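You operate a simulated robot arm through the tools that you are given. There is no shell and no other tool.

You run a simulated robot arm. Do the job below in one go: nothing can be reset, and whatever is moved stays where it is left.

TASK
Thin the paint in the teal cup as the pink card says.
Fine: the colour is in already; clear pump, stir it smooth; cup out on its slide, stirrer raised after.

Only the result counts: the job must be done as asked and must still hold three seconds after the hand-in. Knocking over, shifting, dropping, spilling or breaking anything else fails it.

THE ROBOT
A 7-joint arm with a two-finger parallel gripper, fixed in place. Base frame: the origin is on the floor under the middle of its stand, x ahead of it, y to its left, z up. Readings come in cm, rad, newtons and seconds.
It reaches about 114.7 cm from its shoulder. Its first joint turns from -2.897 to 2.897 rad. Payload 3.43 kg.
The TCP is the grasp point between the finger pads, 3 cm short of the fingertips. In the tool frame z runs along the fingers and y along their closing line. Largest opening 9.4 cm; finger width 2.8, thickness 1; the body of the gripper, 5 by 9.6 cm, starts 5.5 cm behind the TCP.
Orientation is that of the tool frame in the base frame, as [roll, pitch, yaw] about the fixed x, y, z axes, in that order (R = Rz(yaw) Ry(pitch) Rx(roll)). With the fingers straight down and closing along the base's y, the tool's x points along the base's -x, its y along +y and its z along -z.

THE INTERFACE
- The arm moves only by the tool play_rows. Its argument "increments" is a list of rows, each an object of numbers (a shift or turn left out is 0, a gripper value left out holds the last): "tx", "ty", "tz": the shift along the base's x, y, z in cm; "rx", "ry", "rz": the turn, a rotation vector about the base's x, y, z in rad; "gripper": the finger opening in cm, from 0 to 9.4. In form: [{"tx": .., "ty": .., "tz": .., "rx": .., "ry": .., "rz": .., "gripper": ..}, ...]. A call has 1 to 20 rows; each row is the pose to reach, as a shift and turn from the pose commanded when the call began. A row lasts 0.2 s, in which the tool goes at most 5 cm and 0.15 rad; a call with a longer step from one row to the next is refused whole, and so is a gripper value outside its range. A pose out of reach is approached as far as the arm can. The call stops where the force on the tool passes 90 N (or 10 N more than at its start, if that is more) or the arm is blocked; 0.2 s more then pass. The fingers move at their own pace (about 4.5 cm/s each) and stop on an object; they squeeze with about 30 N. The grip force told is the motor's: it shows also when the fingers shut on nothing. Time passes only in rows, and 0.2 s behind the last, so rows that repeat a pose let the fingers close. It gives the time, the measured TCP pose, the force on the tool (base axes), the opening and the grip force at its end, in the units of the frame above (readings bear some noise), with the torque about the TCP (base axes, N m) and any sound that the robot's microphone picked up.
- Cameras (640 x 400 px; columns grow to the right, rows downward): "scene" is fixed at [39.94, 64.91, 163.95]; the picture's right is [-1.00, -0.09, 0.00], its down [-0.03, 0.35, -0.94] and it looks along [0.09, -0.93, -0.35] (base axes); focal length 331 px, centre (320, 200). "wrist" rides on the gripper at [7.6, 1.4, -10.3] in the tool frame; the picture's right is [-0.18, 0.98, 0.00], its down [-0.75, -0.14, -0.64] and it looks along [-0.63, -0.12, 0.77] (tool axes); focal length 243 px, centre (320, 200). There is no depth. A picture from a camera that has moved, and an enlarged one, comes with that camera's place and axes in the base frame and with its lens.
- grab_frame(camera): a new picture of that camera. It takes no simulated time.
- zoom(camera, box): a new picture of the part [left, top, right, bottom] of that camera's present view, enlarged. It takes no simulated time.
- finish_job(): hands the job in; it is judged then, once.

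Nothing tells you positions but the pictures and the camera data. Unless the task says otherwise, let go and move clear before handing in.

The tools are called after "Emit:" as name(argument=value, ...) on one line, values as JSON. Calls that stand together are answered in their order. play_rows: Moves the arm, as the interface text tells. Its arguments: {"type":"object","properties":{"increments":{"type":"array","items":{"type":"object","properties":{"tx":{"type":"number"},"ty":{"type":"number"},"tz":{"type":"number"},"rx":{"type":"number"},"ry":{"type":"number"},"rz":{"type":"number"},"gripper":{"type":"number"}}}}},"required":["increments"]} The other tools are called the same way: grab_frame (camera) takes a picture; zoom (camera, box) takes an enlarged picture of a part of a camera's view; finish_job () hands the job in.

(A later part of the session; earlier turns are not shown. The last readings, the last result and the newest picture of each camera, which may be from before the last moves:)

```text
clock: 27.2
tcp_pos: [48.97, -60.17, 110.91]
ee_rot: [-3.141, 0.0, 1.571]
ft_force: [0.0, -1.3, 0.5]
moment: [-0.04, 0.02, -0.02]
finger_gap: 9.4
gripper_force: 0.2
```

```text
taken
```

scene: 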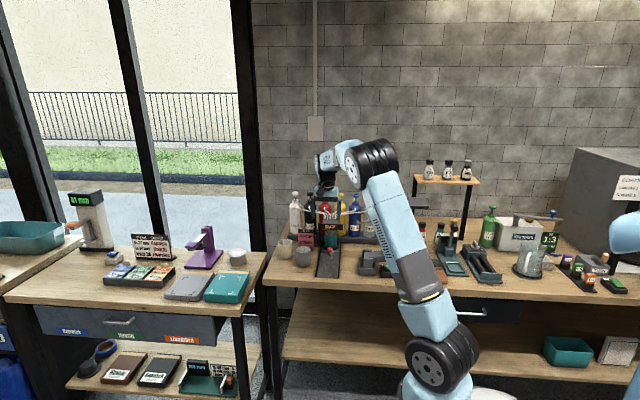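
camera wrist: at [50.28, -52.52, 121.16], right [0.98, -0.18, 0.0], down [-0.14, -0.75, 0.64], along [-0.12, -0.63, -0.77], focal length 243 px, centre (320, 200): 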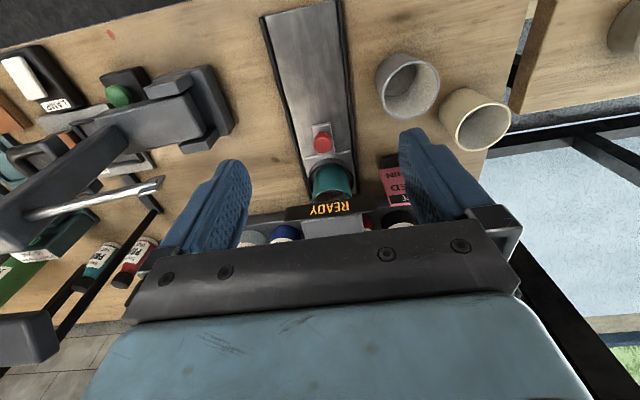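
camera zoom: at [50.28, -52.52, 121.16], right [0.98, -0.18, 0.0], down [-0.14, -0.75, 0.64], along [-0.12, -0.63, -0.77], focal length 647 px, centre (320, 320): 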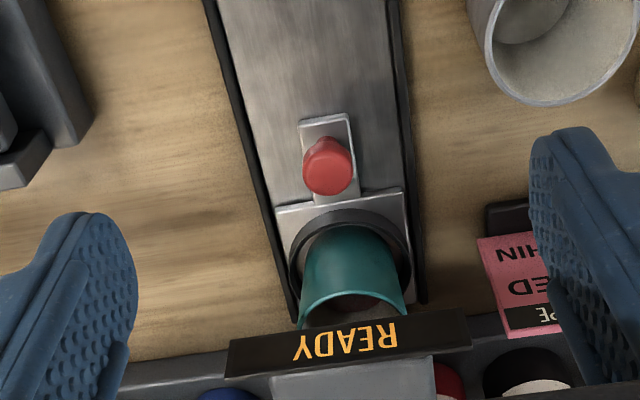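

I have a clear view: knob centre at about (47.9, -68.4, 89.2), cup centre at about (47.9, -76.4), and slide end near y-53. I'll zoom on the stirrer hinge from here as well.

Emit:
zoom(camera="wrist", box=[0, 50, 260, 250])

Emit:
zoom(camera="scene", box=[345, 200, 415, 285])

Emit:
zoom(camera="scene", box=[300, 130, 420, 280])

```text
2.00 times, centred on (130, 150) of wrist
camera zoom: at [50.28, -52.52, 121.16], right [0.98, -0.18, 0.0], down [-0.14, -0.75, 0.64], along [-0.12, -0.63, -0.77], focal length 485 px, centre (700, 300)
```

zoom: 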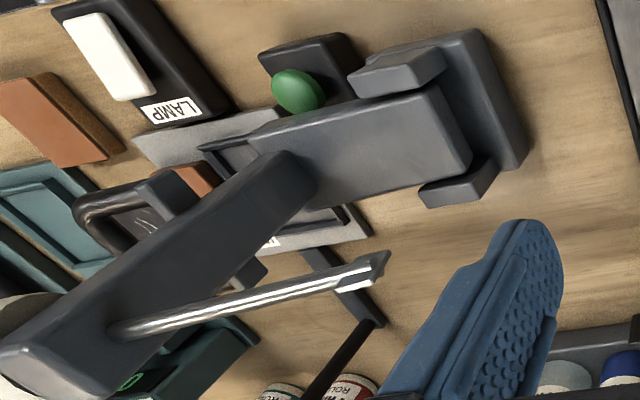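

```text
4.71 times, centred on (380, 242) of scene
camera zoom: at [39.94, 64.91, 163.95], right [-1.0, -0.09, 0.0], down [-0.03, 0.35, -0.94], along [0.09, -0.93, -0.35], focal length 1558 px, centre (38, 0)
```

zoom: 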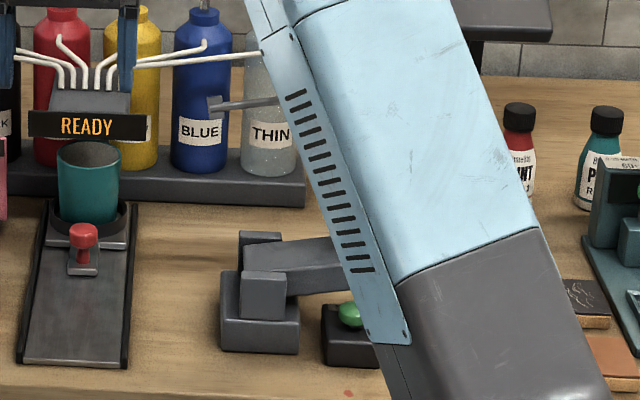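

```text
2.67 times, centred on (360, 205) of scene
camera zoom: at [39.94, 64.91, 163.95], right [-1.0, -0.09, 0.0], down [-0.03, 0.35, -0.94], along [0.09, -0.93, -0.35], focal length 883 px, centre (213, 187)
```

zoom: 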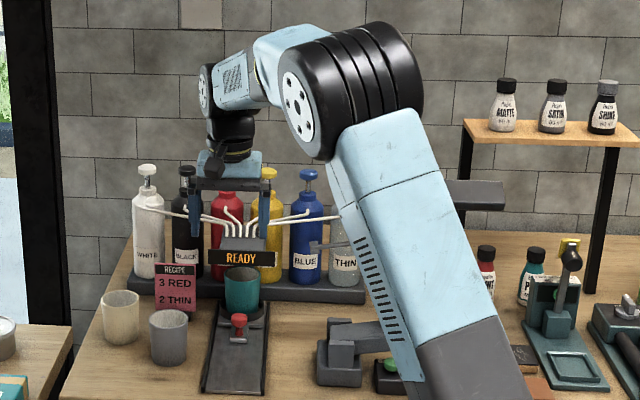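

Geometry is consistent: the stirrer's hinge is at about (31, -61, 89), and when lowered its rod lands at x≈48, y≈-61, where the pulled-out cup will be. I'll tilt the hand, open it to 6 cm and approach the red knob along the tool axis.

Emit:
play_rows(increments=[{"rx": -0.125, "gripper": 6}, {"rx": -0.25}, {"rx": -0.375}, {"rx": -0.5}, {"rx": -0.5, "tx": -0.5, "ty": -1, "tz": -3.5}, {"rx": -0.5, "tx": -1.1, "ty": -2, "tz": -7}, {"rx": -0.5, "tx": -1.1, "ty": -3, "tz": -10.5}, {"rx": -0.5, "tx": -1.1, "ty": -4, "tz": -13.5}, {"rx": -0.5, "tx": -1.1, "ty": -4, "tz": -13.5}])

Emit:
grab_frame(camera="wrist")

Emit:
zoom(camera="scene", box=[290, 130, 410, 280])

Emit:
zoom(camera="scene", box=[310, 215, 360, 265])

```text
clock: 29.2
tcp_pos: [47.79, -64.04, 97.42]
ee_rot: [-3.141, 0.5, 1.57]
ft_force: [0.3, -0.1, -0.3]
moment: [0.02, 0.0, 0.01]
finger_gap: 6.01
gripper_force: 0.0
```

```text
taken
camera wrist: at [49.14, -52.49, 102.78], right [0.98, -0.16, 0.09], down [-0.14, -0.35, 0.92], along [-0.12, -0.92, -0.37], focal length 243 px, centre (320, 200)
```

wrist: 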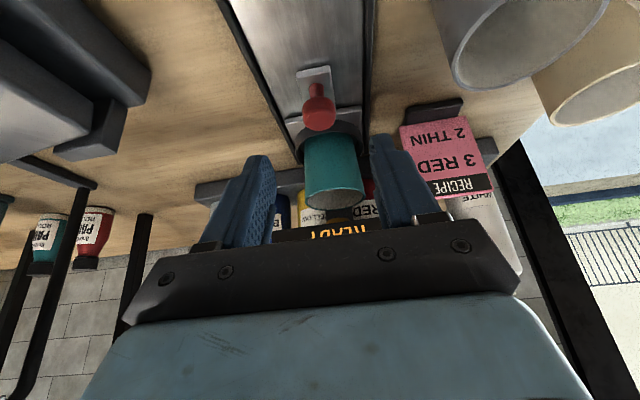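

```text
2.67 times, centred on (350, 205) of scene
camera zoom: at [39.94, 64.91, 163.95], right [-1.0, -0.09, 0.0], down [-0.03, 0.35, -0.94], along [0.09, -0.93, -0.35], focal length 883 px, centre (240, 187)
```

zoom: 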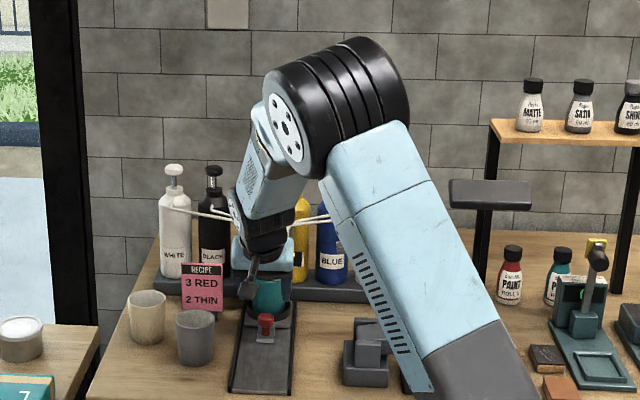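

```text
8.00 times, centred on (335, 240) of scene
camera zoom: at [39.94, 64.91, 163.95], right [-1.0, -0.09, 0.0], down [-0.03, 0.35, -0.94], along [0.09, -0.93, -0.35], focal length 2649 px, centre (200, -120)
```

zoom: 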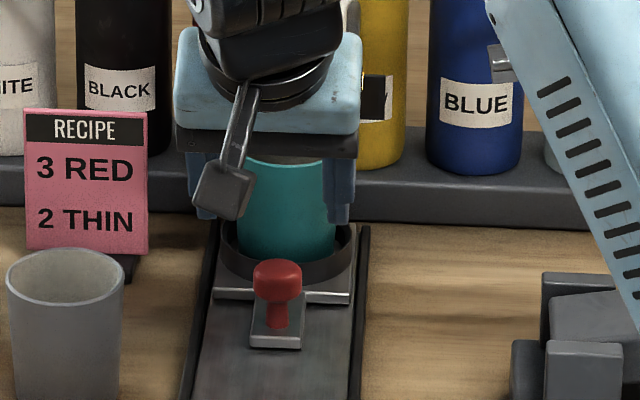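

Fingers straddle the knob line well. I'll go down along the tool axis to the knob (about 48, -69, 88.6).

Emit:
play_rows(increments=[{"tx": 0.05, "ty": -1.1, "tz": -2}, {"tx": 0.1, "ty": -2.2, "tz": -4}, {"tx": 0.1, "ty": -3.3, "tz": -6}, {"tx": 0.1, "ty": -4.2, "tz": -7.4}, {"tx": 0.1, "ty": -4.2, "tz": -7.4}])

Emit:
grab_frame(camera="wrist")

Emit:
zoom(camera="scene", box=[310, 215, 360, 265])

```text
clock: 30.4
tcp_pos: [47.88, -68.28, 90.11]
ee_rot: [3.141, 0.499, 1.571]
ft_force: [-0.3, 0.5, -0.8]
moment: [0.0, 0.03, 0.04]
finger_gap: 6.01
gripper_force: 0.0
```

```text
taken
camera wrist: at [49.25, -56.68, 95.38], right [0.98, -0.16, 0.09], down [-0.14, -0.35, 0.92], along [-0.12, -0.92, -0.37], focal length 243 px, centre (320, 200)
```

wrist: 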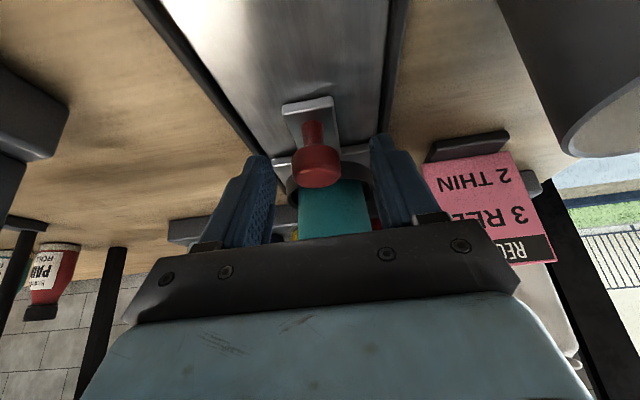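

```text
8.00 times, centred on (335, 240) of scene
camera zoom: at [39.94, 64.91, 163.95], right [-1.0, -0.09, 0.0], down [-0.03, 0.35, -0.94], along [0.09, -0.93, -0.35], focal length 2649 px, centre (200, -120)
```

zoom: 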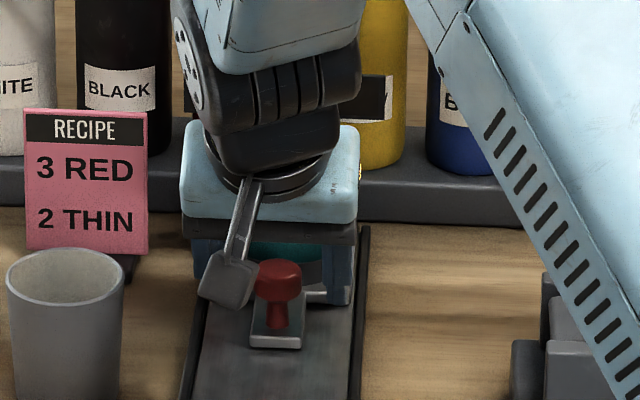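

Emit:
play_rows(increments=[{"tx": -0.1, "ty": -0.2, "tz": -0.3}, {"tx": -0.1, "ty": -0.35, "tz": -0.6}, {"tx": -0.1, "ty": -0.35, "tz": -0.6}])

Emit:
play_rows(increments=[{"gripper": 4}, {"gripper": 2}, {"gripper": 2}, {"gripper": 1}, {"gripper": 1}, {"gripper": 1}])

Emit:
grab_frame(camera="wrist")

```text
clock: 31.2
tcp_pos: [47.85, -68.59, 89.49]
ee_rot: [-3.141, 0.502, 1.573]
ft_force: [0.2, -0.3, -0.1]
moment: [0.02, 0.02, 0.03]
finger_gap: 6.03
gripper_force: 0.0
```

```text
clock: 32.6
tcp_pos: [47.74, -68.63, 89.44]
ee_rot: [-3.14, 0.499, 1.571]
ft_force: [-8.0, 1.8, -1.6]
moment: [-0.02, 0.12, -0.03]
finger_gap: 2.74
gripper_force: 45.1
```

```text
taken
camera wrist: at [49.09, -57.03, 94.78], right [0.98, -0.16, 0.09], down [-0.14, -0.35, 0.92], along [-0.12, -0.92, -0.37], focal length 243 px, centre (320, 200)
```

wrist: 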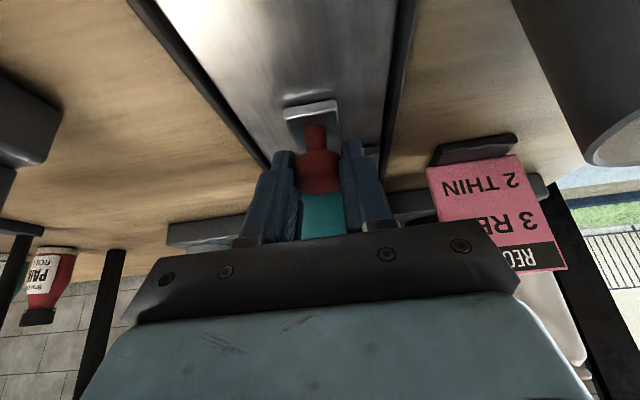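

The knob is gripped (2.74 cm). I'll pull the slide gently outward along +y.

Emit:
play_rows(increments=[{"tx": -0.12, "ty": 0.2}, {"tx": -0.12, "ty": 0.6}, {"tx": -0.12, "ty": 1.2}, {"tx": -0.12, "ty": 1.9}, {"tx": -0.12, "ty": 2.7}, {"tx": -0.12, "ty": 3.5}, {"tx": -0.12, "ty": 4.3}, {"tx": -0.12, "ty": 5.1}, {"tx": -0.12, "ty": 5.9}, {"tx": -0.12, "ty": 6.7}, {"tx": -0.12, "ty": 7.4}, {"tx": -0.12, "ty": 7.9}, {"tx": -0.12, "ty": 8.2}, {"tx": -0.12, "ty": 8.2}])

Emit:
grab_frame(camera="wrist")

Emit:
zoom(camera="scene", box=[290, 170, 410, 290])

```text
clock: 35.6
tcp_pos: [47.82, -60.36, 89.43]
ee_rot: [-3.138, 0.499, 1.573]
ft_force: [5.0, 0.5, -1.9]
moment: [0.18, -0.06, 0.03]
finger_gap: 2.74
gripper_force: 44.6
```

```text
taken
camera wrist: at [49.07, -48.81, 94.78], right [0.98, -0.16, 0.09], down [-0.14, -0.35, 0.92], along [-0.12, -0.92, -0.37], focal length 243 px, centre (320, 200)
```

wrist: 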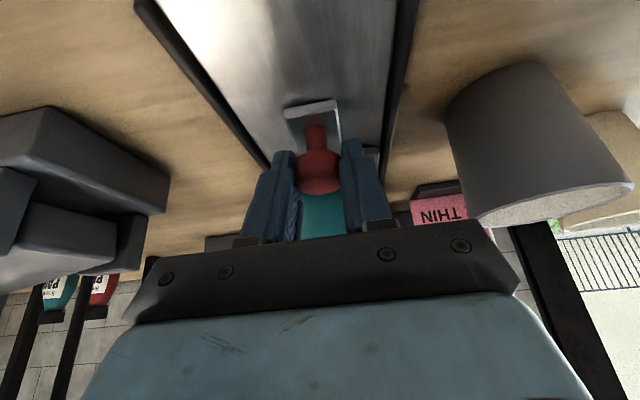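

```text
3.33 times, centred on (350, 230) of scene
camera zoom: at [39.94, 64.91, 163.95], right [-1.0, -0.09, 0.0], down [-0.03, 0.35, -0.94], along [0.09, -0.93, -0.35], focal length 1104 px, centre (220, 100)
```

zoom: 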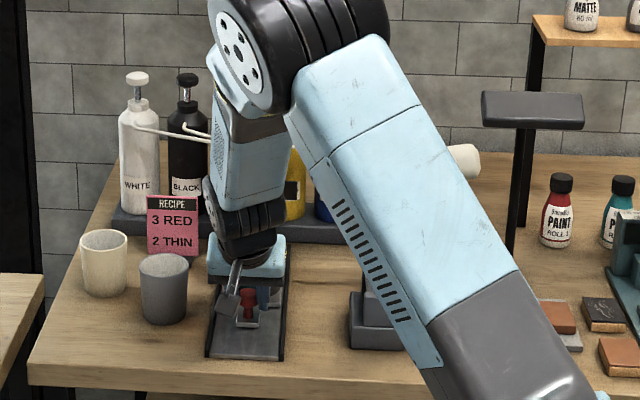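

The slide moves smoothly. I'll continue outward and slow down towards the end stop.

Emit:
play_rows(increments=[{"ty": 0.3}, {"ty": 0.8}, {"ty": 1.4}, {"ty": 2.1}, {"ty": 2.8}, {"ty": 3.5}, {"ty": 4.1}, {"ty": 4.6}, {"ty": 4.9}, {"ty": 5.0}, {"ty": 5.0}])

Emit:
grab_frame(camera="wrist")

Emit:
zoom(camera="scene", box=[290, 170, 410, 290])

```text
clock: 38.0
tcp_pos: [47.8, -55.34, 89.33]
ee_rot: [3.141, 0.501, 1.571]
ft_force: [5.1, -0.6, 3.3]
moment: [-0.17, -0.05, 0.02]
finger_gap: 2.76
gripper_force: 44.8
```

```text
taken
camera wrist: at [49.07, -43.8, 94.77], right [0.98, -0.16, 0.09], down [-0.14, -0.35, 0.93], along [-0.12, -0.92, -0.37], focal length 243 px, centre (320, 200)
```

wrist: 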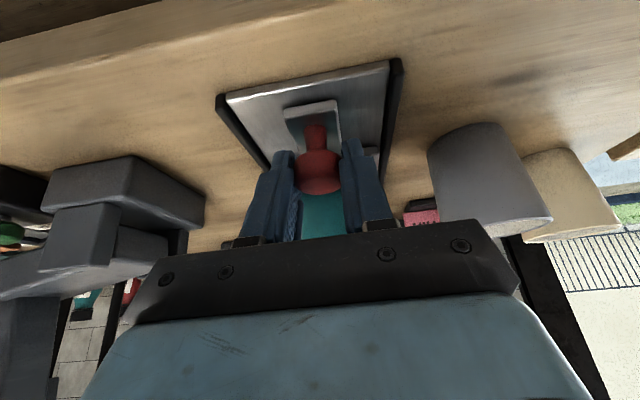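

```text
3.33 times, centred on (350, 230) of scene
camera zoom: at [39.94, 64.91, 163.95], right [-1.0, -0.09, 0.0], down [-0.03, 0.35, -0.94], along [0.09, -0.93, -0.35], focal length 1104 px, centre (220, 100)
```

zoom: 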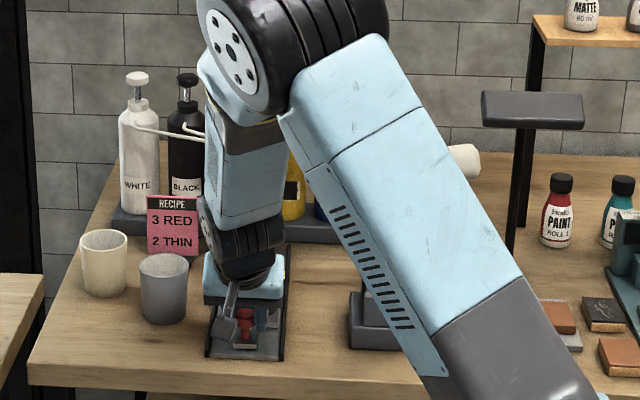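

About 1.5–2 cm remains to the slide's end lip. I'll creep out slowly and watch the pulling force.

Emit:
play_rows(increments=[{"ty": 0.2}, {"ty": 0.4}, {"ty": 0.6}, {"ty": 0.8}, {"ty": 1.0}, {"ty": 1.1}])

Emit:
grab_frame(camera="wrist")

```text
clock: 39.4
tcp_pos: [47.83, -54.37, 89.41]
ee_rot: [-3.141, 0.501, 1.571]
ft_force: [5.5, -1.1, 7.7]
moment: [-0.24, -0.09, -0.01]
finger_gap: 2.75
gripper_force: 45.2
```

```text
taken
camera wrist: at [49.08, -42.69, 94.77], right [0.98, -0.16, 0.09], down [-0.14, -0.35, 0.92], along [-0.12, -0.92, -0.37], focal length 243 px, centre (320, 200)
```

wrist: 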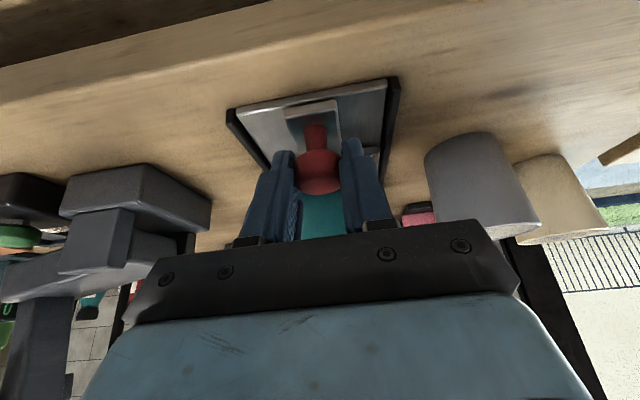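

Emit:
play_rows(increments=[{"ty": 0.15}, {"ty": 0.3}, {"ty": 0.45}, {"ty": 0.6}, {"ty": 0.75}])

Emit:
grab_frame(camera="wrist")

```text
clock: 40.6
tcp_pos: [47.87, -53.45, 89.42]
ee_rot: [-3.141, 0.501, 1.569]
ft_force: [8.1, -0.8, 10.0]
moment: [0.1, -0.11, -0.01]
finger_gap: 2.74
gripper_force: 44.4
```

```text
taken
camera wrist: at [49.07, -41.93, 94.77], right [0.98, -0.16, 0.09], down [-0.14, -0.35, 0.92], along [-0.12, -0.92, -0.37], focal length 243 px, centre (320, 200)
```

wrist: 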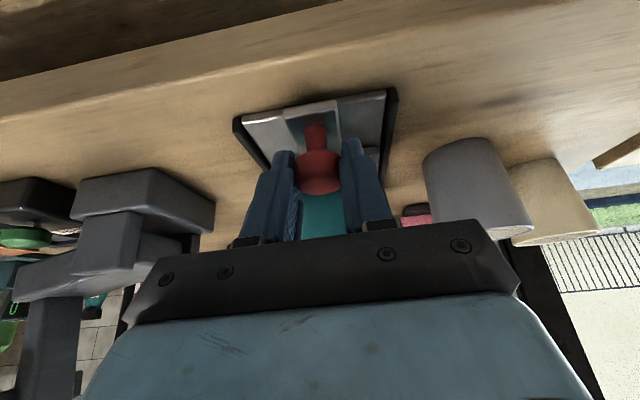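

Emit:
play_rows(increments=[{"ty": 0.15}, {"ty": 0.3}, {"ty": 0.45}, {"ty": 0.6}])

Emit:
zoom(camera="wrist", box=[220, 70, 420, 220])

```text
clock: 41.6
tcp_pos: [47.75, -52.93, 89.41]
ee_rot: [-3.14, 0.5, 1.571]
ft_force: [6.1, 1.3, 5.0]
moment: [0.1, -0.05, 0.03]
finger_gap: 2.73
gripper_force: 44.9
```

```text
2.67 times, centred on (320, 145) of wrist
camera zoom: at [49.08, -41.34, 94.77], right [0.98, -0.16, 0.09], down [-0.14, -0.35, 0.92], along [-0.12, -0.92, -0.37], focal length 647 px, centre (320, 347)
```

zoom: 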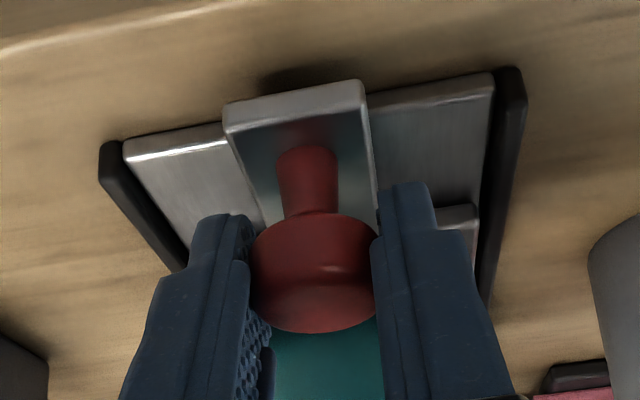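

The knob plate is now at the slide's end. I'll feel for the end stop with a few more millimetres.

Emit:
play_rows(increments=[{"ty": 0.1}, {"ty": 0.2}, {"ty": 0.3}, {"ty": 0.4}])

Emit:
zoom(camera="scene", box=[310, 205, 390, 285])

```text
clock: 42.6
tcp_pos: [47.84, -52.63, 89.38]
ee_rot: [-3.139, 0.5, 1.572]
ft_force: [10.1, -8.0, -1.1]
moment: [0.22, -0.11, 0.05]
finger_gap: 2.75
gripper_force: 45.5
```

```text
5.00 times, centred on (350, 245) of scene
camera zoom: at [39.94, 64.91, 163.95], right [-1.0, -0.09, 0.0], down [-0.03, 0.35, -0.94], along [0.09, -0.93, -0.35], focal length 1656 px, centre (170, -25)
```

zoom: 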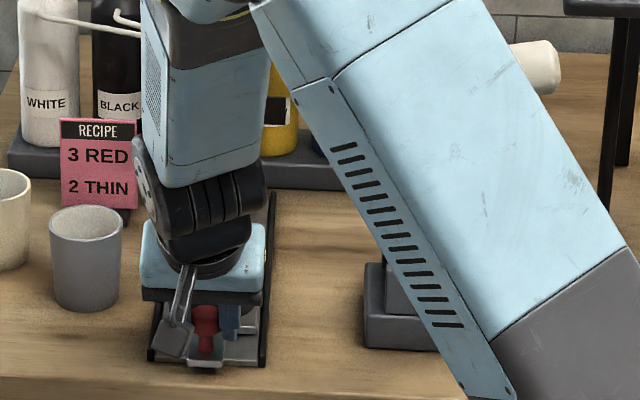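

The end stop is reached: 16 cm travel with -8 N. I'll relax slightly, open, and back away along the tool axis.

Emit:
play_rows(increments=[{"ty": -0.1}, {"ty": -0.1, "gripper": 4}, {"ty": -0.1, "gripper": 6}, {"ty": -0.1, "gripper": 6}, {"ty": 1.4, "tz": 2.6, "gripper": 6}, {"ty": 2.8, "tz": 5.2, "gripper": 6}, {"ty": 4.2, "tz": 8, "gripper": 6}, {"ty": 5.6, "tz": 11, "gripper": 6}, {"ty": 7, "tz": 15, "gripper": 6}, {"ty": 8, "tz": 19, "gripper": 6}, {"ty": 8, "tz": 23, "gripper": 6}, {"ty": 8, "tz": 23, "gripper": 6}])

Emit:
grab_frame(camera="wrist")

Emit:
grab_frame(camera="scene")

Emit:
zoom(camera="scene", box=[310, 205, 390, 285])

```text
clock: 45.2
tcp_pos: [47.89, -44.73, 112.41]
ee_rot: [-3.141, 0.497, 1.571]
ft_force: [-0.2, 0.2, -0.5]
moment: [-0.01, 0.01, 0.01]
finger_gap: 5.98
gripper_force: 0.0
```

```text
taken
camera wrist: at [49.11, -33.04, 117.76], right [0.98, -0.16, 0.09], down [-0.14, -0.35, 0.92], along [-0.12, -0.92, -0.37], focal length 243 px, centre (320, 200)
```

wrist: 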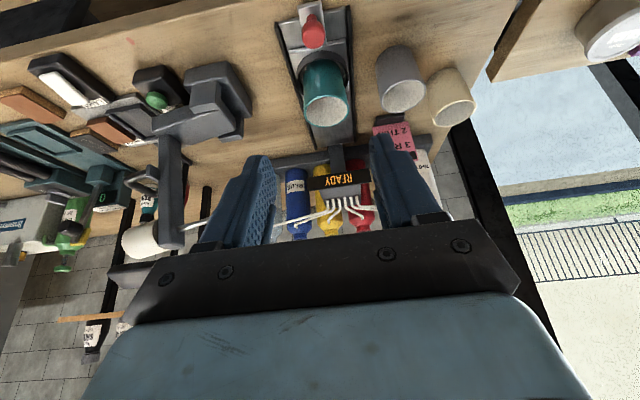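

```text
taken
```

scene: 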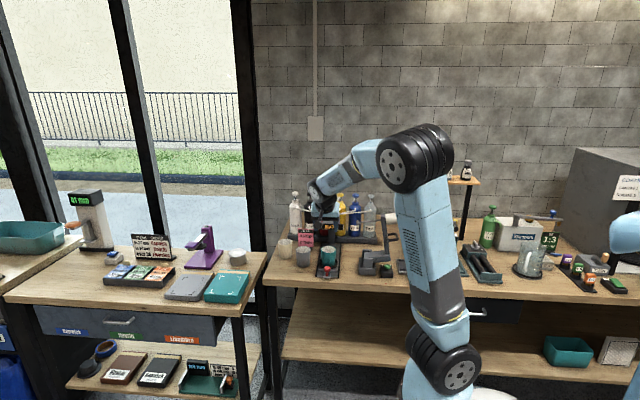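

```text
5.00 times, centred on (350, 245) of scene
camera zoom: at [39.94, 64.91, 163.95], right [-1.0, -0.09, 0.0], down [-0.03, 0.35, -0.94], along [0.09, -0.93, -0.35], focal length 1656 px, centre (170, -25)
```

zoom: 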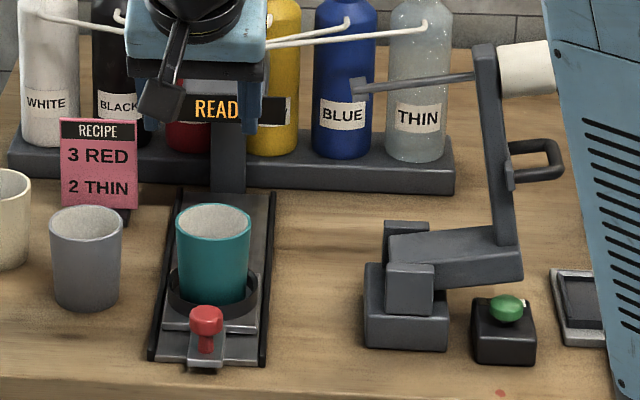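

The cup is out at its stop. I'll look closer at the stirrer's handle from here and check the cup.

Emit:
zoom(camera="wrist", box=[100, 50, 280, 260])

Emit:
zoom(camera="wrist", box=[270, 0, 390, 140])

Emit:
zoom(camera="scene", box=[345, 200, 400, 285])

```text
1.90 times, centred on (190, 155) of wrist
camera zoom: at [49.11, -33.04, 117.76], right [0.98, -0.16, 0.09], down [-0.14, -0.35, 0.92], along [-0.12, -0.92, -0.37], focal length 462 px, centre (568, 286)
```

zoom: 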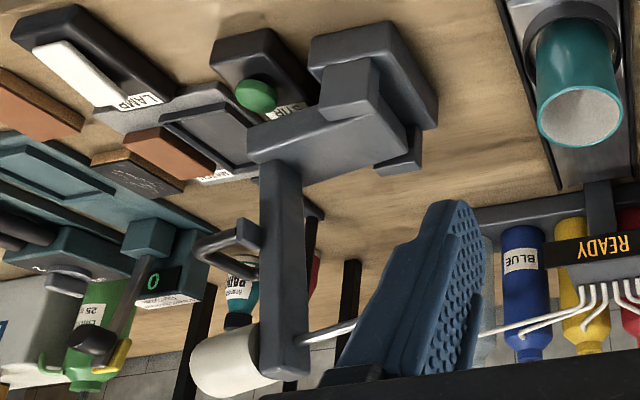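

```text
2.86 times, centred on (330, 70) of wrist
camera zoom: at [49.11, -33.04, 117.76], right [0.98, -0.16, 0.09], down [-0.14, -0.35, 0.92], along [-0.12, -0.92, -0.37], focal length 693 px, centre (291, 571)
```

zoom: 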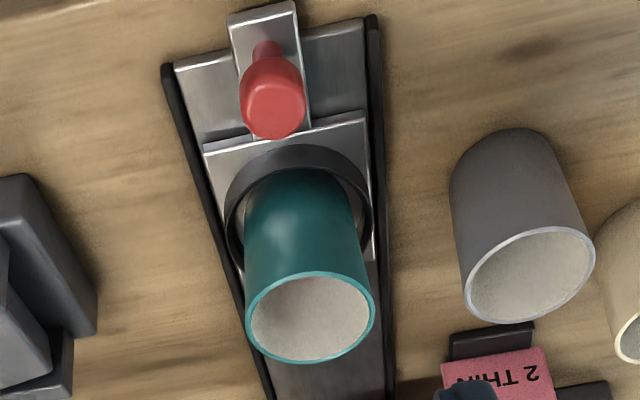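

```text
4.71 times, centred on (372, 242) of scene
camera zoom: at [39.94, 64.91, 163.95], right [-1.0, -0.09, 0.0], down [-0.03, 0.35, -0.94], along [0.09, -0.93, -0.35], focal length 1558 px, centre (73, 0)
```

zoom: 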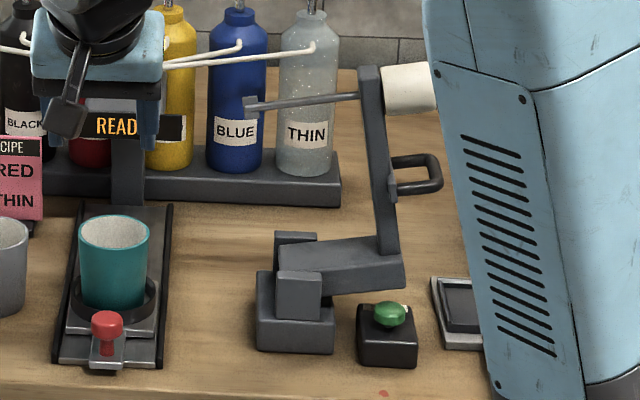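

The green button reads STIR. The stirrer has a D-handle on its -x side; the lever swings about the hinge along y. I'll go up, untilt, and turn the hand to view the handle from the -x side.

Emit:
play_rows(increments=[{"tz": 3, "rx": 0.125}, {"tz": 6, "rx": 0.25}, {"tz": 9, "rx": 0.375}, {"tz": 13, "rx": 0.5}, {"tz": 13, "rx": 0.5}])

Emit:
play_rows(increments=[{"rz": 0.14, "tx": -3}, {"rz": 0.28, "tx": -6}, {"rz": 0.42, "tx": -9}, {"rz": 0.56, "tx": -12}, {"rz": 0.7, "tx": -15}, {"rz": 0.84, "tx": -18}, {"rz": 0.98, "tx": -21}, {"rz": 1.12, "tx": -24}, {"rz": 1.26, "tx": -27}, {"rz": 1.4, "tx": -30}, {"rz": 1.5, "tx": -33}, {"rz": 1.57, "tx": -36}, {"rz": 1.57, "tx": -36, "ty": -4}, {"rz": 1.57, "tx": -36, "ty": -8}, {"rz": 1.57, "tx": -36, "ty": -12}, {"rz": 1.57, "tx": -36, "ty": -16}, {"rz": 1.57, "tx": -36, "ty": -16}])

Emit:
grab_frame(camera="wrist")

Emit:
grab_frame(camera="scene")

```text
clock: 46.4
tcp_pos: [47.84, -44.63, 125.39]
ee_rot: [3.141, -0.002, 1.571]
ft_force: [0.1, -0.1, -0.7]
moment: [0.04, -0.01, 0.01]
finger_gap: 6.0
gripper_force: 0.1
```

```text
clock: 50.0
tcp_pos: [11.65, -60.73, 125.45]
ee_rot: [-3.141, 0.001, -3.14]
ft_force: [0.1, 0.2, 0.8]
moment: [-0.01, -0.01, -0.02]
finger_gap: 6.0
gripper_force: 0.0
```

```text
taken
camera wrist: at [3.94, -59.27, 135.7], right [0.18, 0.98, 0.0], down [0.75, -0.14, 0.64], along [0.63, -0.12, -0.77], focal length 243 px, centre (320, 200)
```

wrist: 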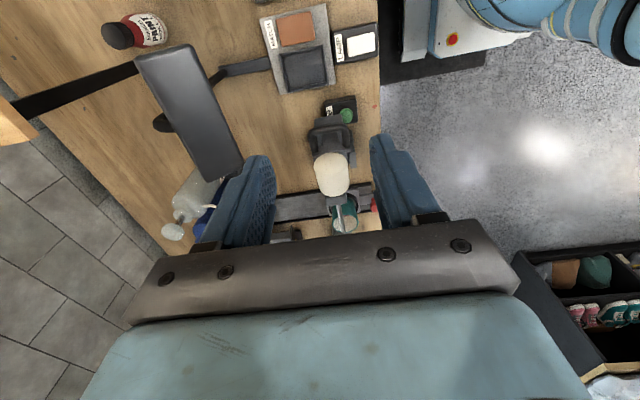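

```text
taken
```

scene: 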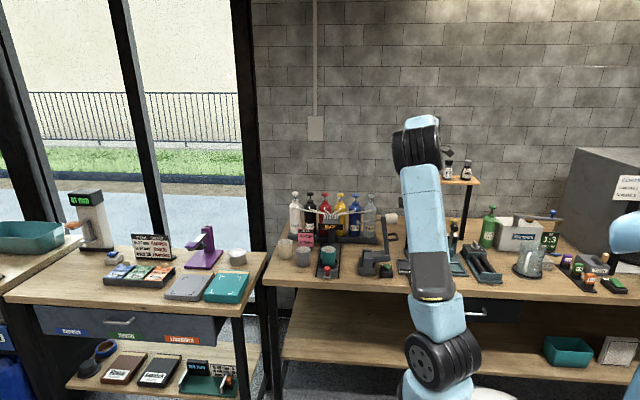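

Emit:
zoom(camera="wrist", box=[270, 80, 400, 240])

Emit:
zoom(camera="scene", box=[350, 200, 410, 285])

```text
2.50 times, centred on (335, 160) of wrist
camera zoom: at [3.94, -59.27, 135.7], right [0.18, 0.98, 0.0], down [0.75, -0.14, 0.64], along [0.63, -0.12, -0.77], focal length 606 px, centre (282, 300)
```

zoom: 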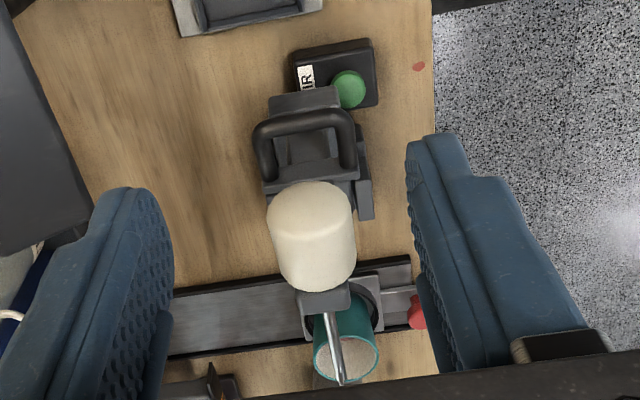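

```text
4.71 times, centred on (380, 242) of scene
camera zoom: at [39.94, 64.91, 163.95], right [-1.0, -0.09, 0.0], down [-0.03, 0.35, -0.94], along [0.09, -0.93, -0.35], focal length 1558 px, centre (38, 0)
```

zoom: 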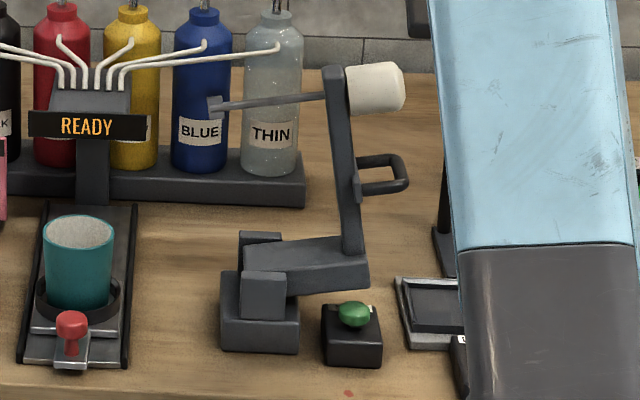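

Now I see the handle properly: it is a U-loop whose grip bar runs along y (about x19.1, y-60.7, z100.6), parallel to the hinge. A tool device's knob stands near (-5, -69, 105), so I'll come in from the upper -x side with fingers sloping about 35° down. First I'll reorient up high.

Emit:
play_rows(increments=[{"rz": -0.14, "ty": 0.5, "gripper": 3}, {"rz": -0.28, "ty": 1}, {"rz": -0.42, "ty": 1.5}, {"rz": -0.56, "ty": 2}, {"rz": -0.7, "ty": 2.5}, {"rz": -0.84, "ty": 3}, {"rz": -0.98, "ty": 3.5}, {"rz": -1.12, "ty": 3.5}, {"rz": -1.26, "ty": 3.5}, {"rz": -1.4, "ty": 3.5}, {"rz": -1.5, "ty": 3.5}, {"rz": -1.571, "ty": 3.5}, {"rz": -1.571, "ty": 3.5}])

Emit:
play_rows(increments=[{"ry": -0.137}, {"ry": -0.274}, {"ry": -0.411}, {"ry": -0.548}, {"ry": -0.685}, {"ry": -0.822}, {"ry": -0.96}, {"ry": -0.96}])

Emit:
grab_frame(camera="wrist")

Emit:
grab_frame(camera="scene")

```text
clock: 52.8
tcp_pos: [11.72, -56.98, 125.53]
ee_rot: [3.142, 0.0, 1.57]
ft_force: [-0.6, -0.1, 0.5]
moment: [0.0, -0.01, -0.01]
finger_gap: 2.99
gripper_force: 0.2
```

```text
clock: 54.6
tcp_pos: [11.74, -57.03, 125.49]
ee_rot: [2.181, -0.002, 1.572]
ft_force: [0.3, 0.4, -0.2]
moment: [0.01, -0.02, 0.01]
finger_gap: 3.01
gripper_force: 0.1
```

```text
taken
camera wrist: at [4.01, -49.42, 132.49], right [0.56, -0.18, 0.81], down [-0.61, -0.75, 0.25], along [0.56, -0.63, -0.54], focal length 243 px, centre (320, 200)
```

wrist: 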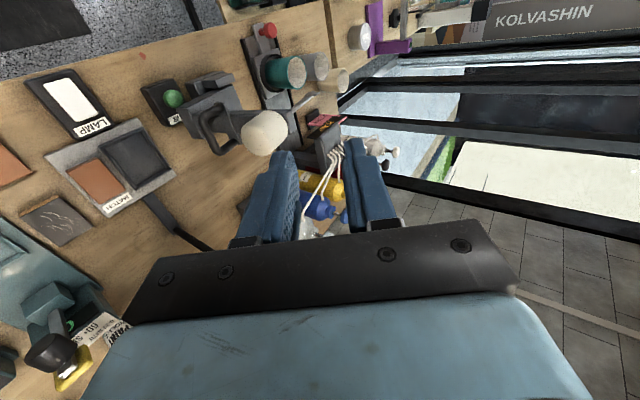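

```text
taken
```

scene: 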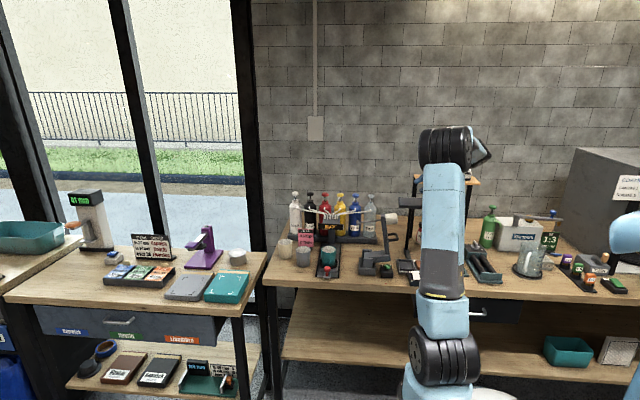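

The hand reached this orientation without trouble. I'll zoom in on the handle to refine its position.

Emit:
zoom(camera="wrist", box=[150, 60, 310, 180])

```text
3.33 times, centred on (230, 120) of wrist
camera zoom: at [4.01, -49.42, 132.49], right [0.56, -0.18, 0.81], down [-0.61, -0.75, 0.25], along [0.56, -0.63, -0.54], focal length 809 px, centre (620, 467)
```

zoom: 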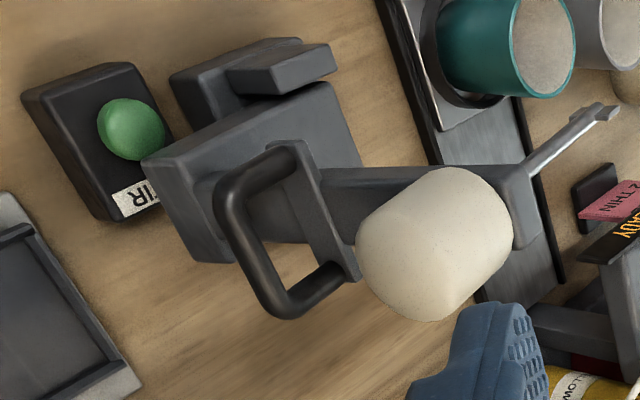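

The bar is confirmed at about (19.2, -60.8, 100.7). I'll descend to the pre-grasp point behind it and check.

Emit:
play_rows(increments=[{"tx": 0, "ty": -1, "tz": -3}, {"tx": 0, "ty": -2, "tz": -6}, {"tx": 0, "ty": -3, "tz": -9}, {"tx": 0, "ty": -3.8, "tz": -12}, {"tx": 0.5, "ty": -3.8, "tz": -15}, {"tx": 1.0, "ty": -3.8, "tz": -18}, {"tx": 1.4, "ty": -3.8, "tz": -20.5}, {"tx": 1.4, "ty": -3.8, "tz": -20.5}])

Emit:
grab_frame(camera="wrist")

Emit:
zoom(camera="scene", box=[340, 130, 500, 280])

```text
clock: 56.4
tcp_pos: [13.16, -60.7, 104.88]
ee_rot: [2.182, 0.001, 1.572]
ft_force: [1.0, -0.1, 0.0]
moment: [0.0, 0.0, 0.0]
finger_gap: 3.0
gripper_force: 0.1
```

```text
taken
camera wrist: at [5.4, -53.19, 112.03], right [0.56, -0.19, 0.8], down [-0.61, -0.75, 0.25], along [0.56, -0.63, -0.54], focal length 243 px, centre (320, 200)
```

wrist: 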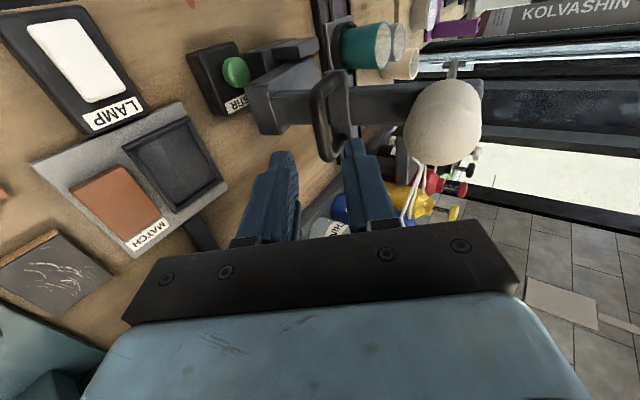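

```text
2.67 times, centred on (420, 205) of scene
camera zoom: at [39.94, 64.91, 163.95], right [-1.0, -0.09, 0.0], down [-0.03, 0.35, -0.94], along [0.09, -0.93, -0.35], focal length 883 px, centre (53, 187)
```

zoom: 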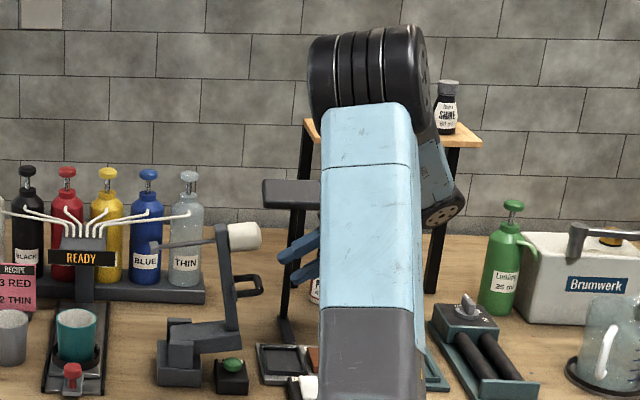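

Aligned: the bar lies midway between the fingers. I'll advance along the tool axis 6 cm so the bar is between the pads.

Emit:
play_rows(increments=[{"tx": 1.2, "ty": -0.1, "tz": -0.86}, {"tx": 2.4, "ty": -0.1, "tz": -1.7}, {"tx": 3.6, "ty": -0.1, "tz": -2.55}, {"tx": 4.4, "ty": -0.1, "tz": -3.1}, {"tx": 4.9, "ty": -0.1, "tz": -3.45}, {"tx": 4.9, "ty": -0.1, "tz": -3.45}])

Emit:
grab_frame(camera="wrist")

Emit:
zoom(camera="scene", box=[360, 195, 420, 255])

```text
clock: 57.8
tcp_pos: [18.02, -60.88, 101.53]
ee_rot: [2.181, 0.0, 1.571]
ft_force: [0.5, -0.2, 0.1]
moment: [0.03, 0.02, 0.02]
finger_gap: 2.97
gripper_force: 0.1
```

```text
taken
camera wrist: at [10.35, -53.3, 108.53], right [0.56, -0.18, 0.8], down [-0.61, -0.75, 0.25], along [0.56, -0.63, -0.54], focal length 243 px, centre (320, 200)
```

wrist: 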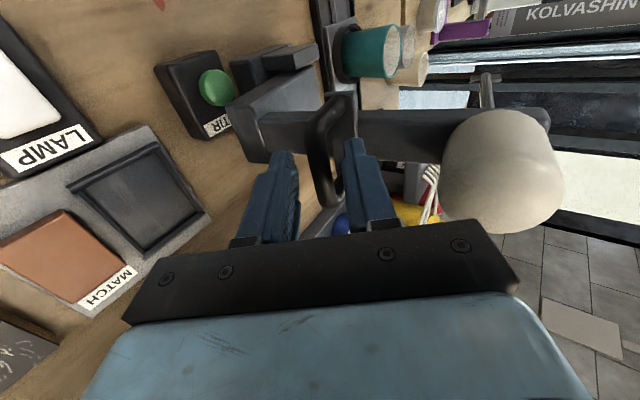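

```text
6.67 times, centred on (390, 225) of scene
camera zoom: at [39.94, 64.91, 163.95], right [-1.0, -0.09, 0.0], down [-0.03, 0.35, -0.94], along [0.09, -0.93, -0.35], focal length 2208 px, centre (-147, 33)
```

zoom: 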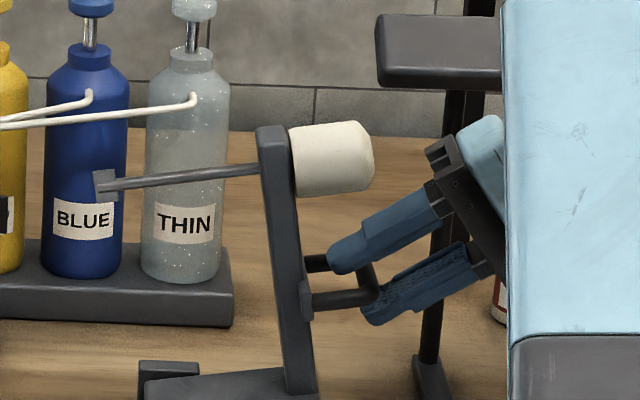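

The fingers straddle the bar nicely. I'll close on it.

Emit:
play_rows(increments=[{"gripper": 2}, {"gripper": 1}, {"gripper": 0.5}, {"gripper": 0.5}, {"gripper": 0.5}])

Emit:
zoom(camera="scene", box=[360, 195, 420, 255])

Emit:
grab_frame(camera="wrist")

```text
clock: 59.0
tcp_pos: [18.16, -61.06, 101.65]
ee_rot: [2.18, 0.002, 1.57]
ft_force: [4.8, -2.8, 13.2]
moment: [-0.68, -0.25, 0.76]
finger_gap: 1.14
gripper_force: 44.5
```

```text
6.67 times, centred on (390, 225) of scene
camera zoom: at [39.94, 64.91, 163.95], right [-1.0, -0.09, 0.0], down [-0.03, 0.35, -0.94], along [0.09, -0.93, -0.35], focal length 2208 px, centre (-147, 33)
```

zoom: 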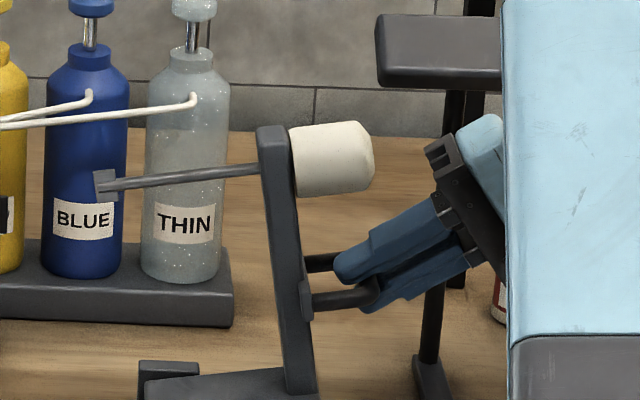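

```text
taken
camera wrist: at [10.38, -53.3, 108.59], right [0.56, -0.18, 0.81], down [-0.61, -0.75, 0.25], along [0.56, -0.63, -0.54], focal length 243 px, centre (320, 200)
```

wrist: 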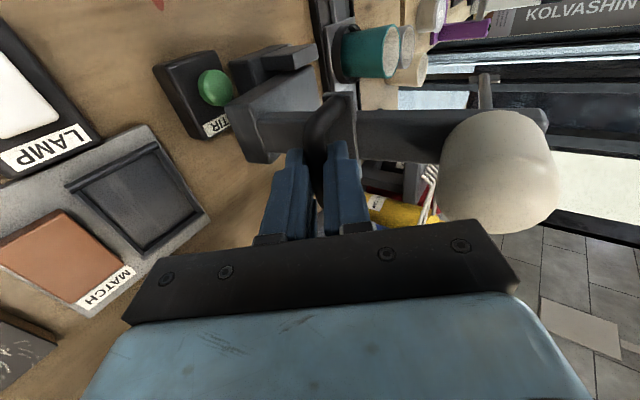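

The bar is held (1.14 cm thick). I'll loosen to a 1.7 cm cage so the bar can turn freely between the fingers, and swing the lever slowly over its arc, beginning with the first 20°.

Emit:
play_rows(increments=[{"gripper": 1.7}, {"gripper": 1.7}, {"tx": 0.55, "tz": 0.52, "ry": 0.033}, {"tx": 1.12, "tz": 1.05, "ry": 0.065}, {"tx": 1.7, "tz": 1.55, "ry": 0.098}, {"tx": 2.32, "tz": 1.99, "ry": 0.131}, {"tx": 2.95, "tz": 2.42, "ry": 0.164}, {"tx": 3.6, "tz": 2.82, "ry": 0.196}, {"tx": 4.26, "tz": 3.2, "ry": 0.229}, {"tx": 4.94, "tz": 3.54, "ry": 0.262}, {"tx": 4.94, "tz": 3.54, "ry": 0.262}])

Emit:
zoom(camera="scene", box=[330, 180, 420, 270])

Emit:
grab_frame(camera="wrist")

```text
clock: 61.4
tcp_pos: [23.04, -60.94, 104.96]
ee_rot: [2.444, 0.0, 1.57]
ft_force: [-0.3, 1.7, -1.1]
moment: [-0.04, 0.04, 0.01]
finger_gap: 1.72
gripper_force: 0.3
```

```text
4.44 times, centred on (375, 225) of scene
camera zoom: at [39.94, 64.91, 163.95], right [-1.0, -0.09, 0.0], down [-0.03, 0.35, -0.94], along [0.09, -0.93, -0.35], focal length 1472 px, centre (76, 89)
```

zoom: 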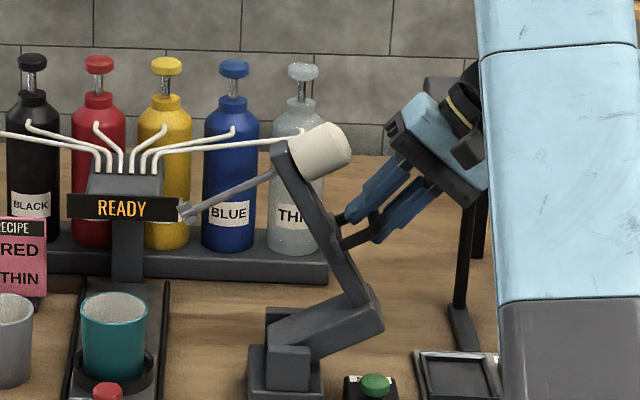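

```text
taken
camera wrist: at [17.4, -53.37, 113.83], right [0.75, -0.18, 0.63], down [-0.52, -0.75, 0.4], along [0.4, -0.63, -0.66], focal length 243 px, centre (320, 200)
```

wrist: 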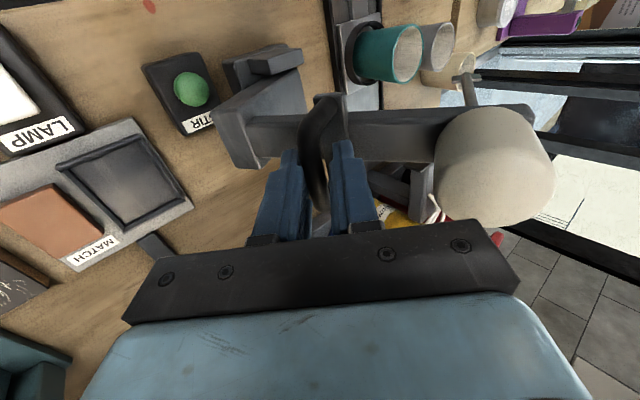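

The lever follows with almost no force. I'll continue the arc to about 50°.

Emit:
play_rows(increments=[{"tx": 0.69, "tz": 0.32, "ry": 0.033}, {"tx": 1.4, "tz": 0.61, "ry": 0.065}, {"tx": 2.12, "tz": 0.86, "ry": 0.098}, {"tx": 2.85, "tz": 1.08, "ry": 0.131}, {"tx": 3.59, "tz": 1.28, "ry": 0.164}, {"tx": 4.34, "tz": 1.45, "ry": 0.196}, {"tx": 5.09, "tz": 1.57, "ry": 0.229}, {"tx": 5.84, "tz": 1.67, "ry": 0.262}, {"tx": 6.6, "tz": 1.74, "ry": 0.295}, {"tx": 7.37, "tz": 1.77, "ry": 0.327}, {"tx": 8.13, "tz": 1.77, "ry": 0.36}, {"tx": 8.89, "tz": 1.73, "ry": 0.393}, {"tx": 8.89, "tz": 1.73, "ry": 0.393}])

Emit:
zoom(camera="scene", box=[330, 180, 420, 270])

Emit:
grab_frame(camera="wrist")

```text
clock: 64.2
tcp_pos: [31.94, -61.13, 106.73]
ee_rot: [2.837, 0.0, 1.569]
ft_force: [-0.2, 0.1, -0.2]
moment: [-0.01, 0.04, -0.01]
finger_gap: 1.72
gripper_force: 0.0
```

```text
4.44 times, centred on (375, 225) of scene
camera zoom: at [39.94, 64.91, 163.95], right [-1.0, -0.09, 0.0], down [-0.03, 0.35, -0.94], along [0.09, -0.93, -0.35], focal length 1472 px, centre (76, 89)
```

zoom: 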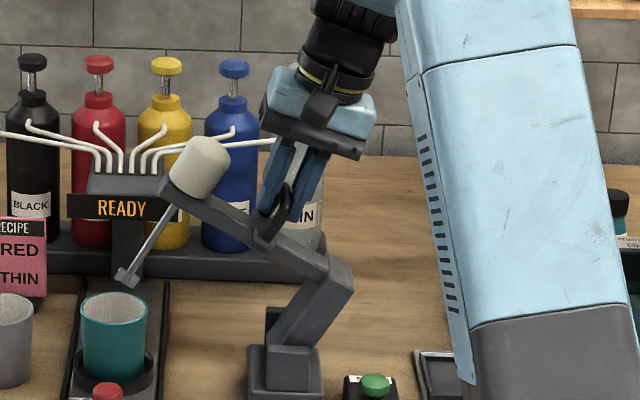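

```text
taken
camera wrist: at [30.02, -53.39, 116.95], right [0.94, -0.19, 0.29], down [-0.33, -0.75, 0.57], along [0.12, -0.63, -0.77], focal length 243 px, centre (320, 200)
```

wrist: 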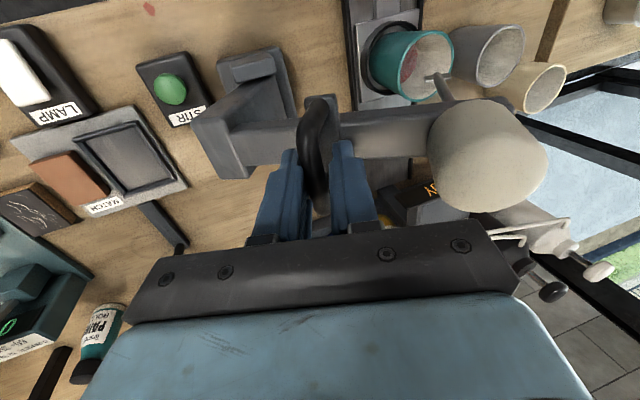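

The lever is past halfway and the rod tip is heading into the cup opening; I can see the red paint inside. I'll continue carefully to about 70°.

Emit:
play_rows(increments=[{"tx": 0.75, "tz": -0.06, "ry": 0.033}, {"tx": 1.51, "tz": -0.17, "ry": 0.065}, {"tx": 2.26, "tz": -0.31, "ry": 0.098}, {"tx": 3.01, "tz": -0.47, "ry": 0.131}, {"tx": 3.74, "tz": -0.67, "ry": 0.164}, {"tx": 4.47, "tz": -0.89, "ry": 0.196}, {"tx": 5.19, "tz": -1.15, "ry": 0.229}, {"tx": 5.9, "tz": -1.44, "ry": 0.262}, {"tx": 5.9, "tz": -1.44, "ry": 0.262}])

Emit:
zoom(camera="scene", box=[320, 190, 410, 280])

Emit:
grab_frame(camera="wrist")

```text
clock: 66.2
tcp_pos: [37.72, -60.92, 105.35]
ee_rot: [3.099, -0.001, 1.572]
ft_force: [-0.2, 0.4, 0.7]
moment: [0.01, -0.01, -0.01]
finger_gap: 1.69
gripper_force: 0.0
```

```text
4.44 times, centred on (365, 235) of scene
camera zoom: at [39.94, 64.91, 163.95], right [-1.0, -0.09, 0.0], down [-0.03, 0.35, -0.94], along [0.09, -0.93, -0.35], focal length 1472 px, centre (120, 44)
```

zoom: 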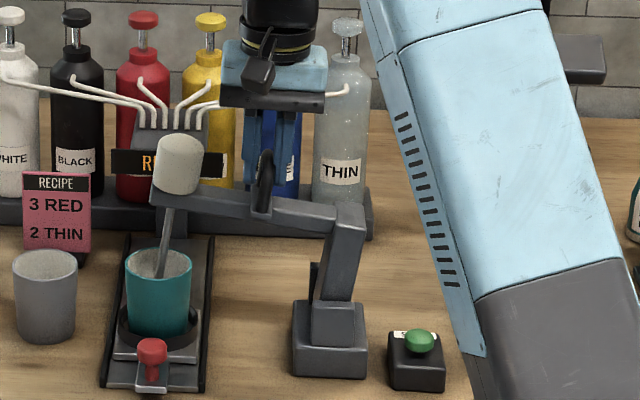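

```text
taken
camera wrist: at [38.64, -53.31, 115.62], right [0.98, -0.18, 0.04], down [-0.17, -0.75, 0.64], along [-0.09, -0.63, -0.77], focal length 243 px, centre (320, 200)
```

wrist: 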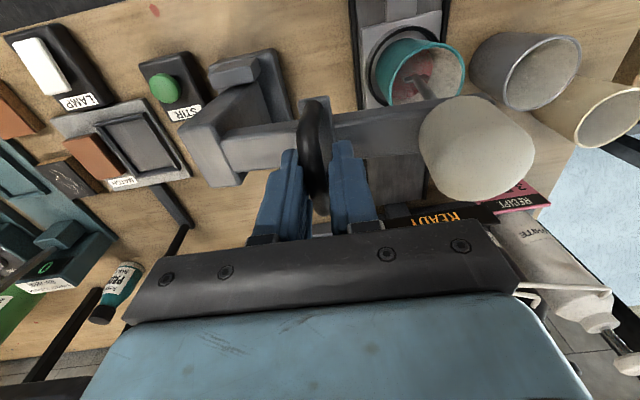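

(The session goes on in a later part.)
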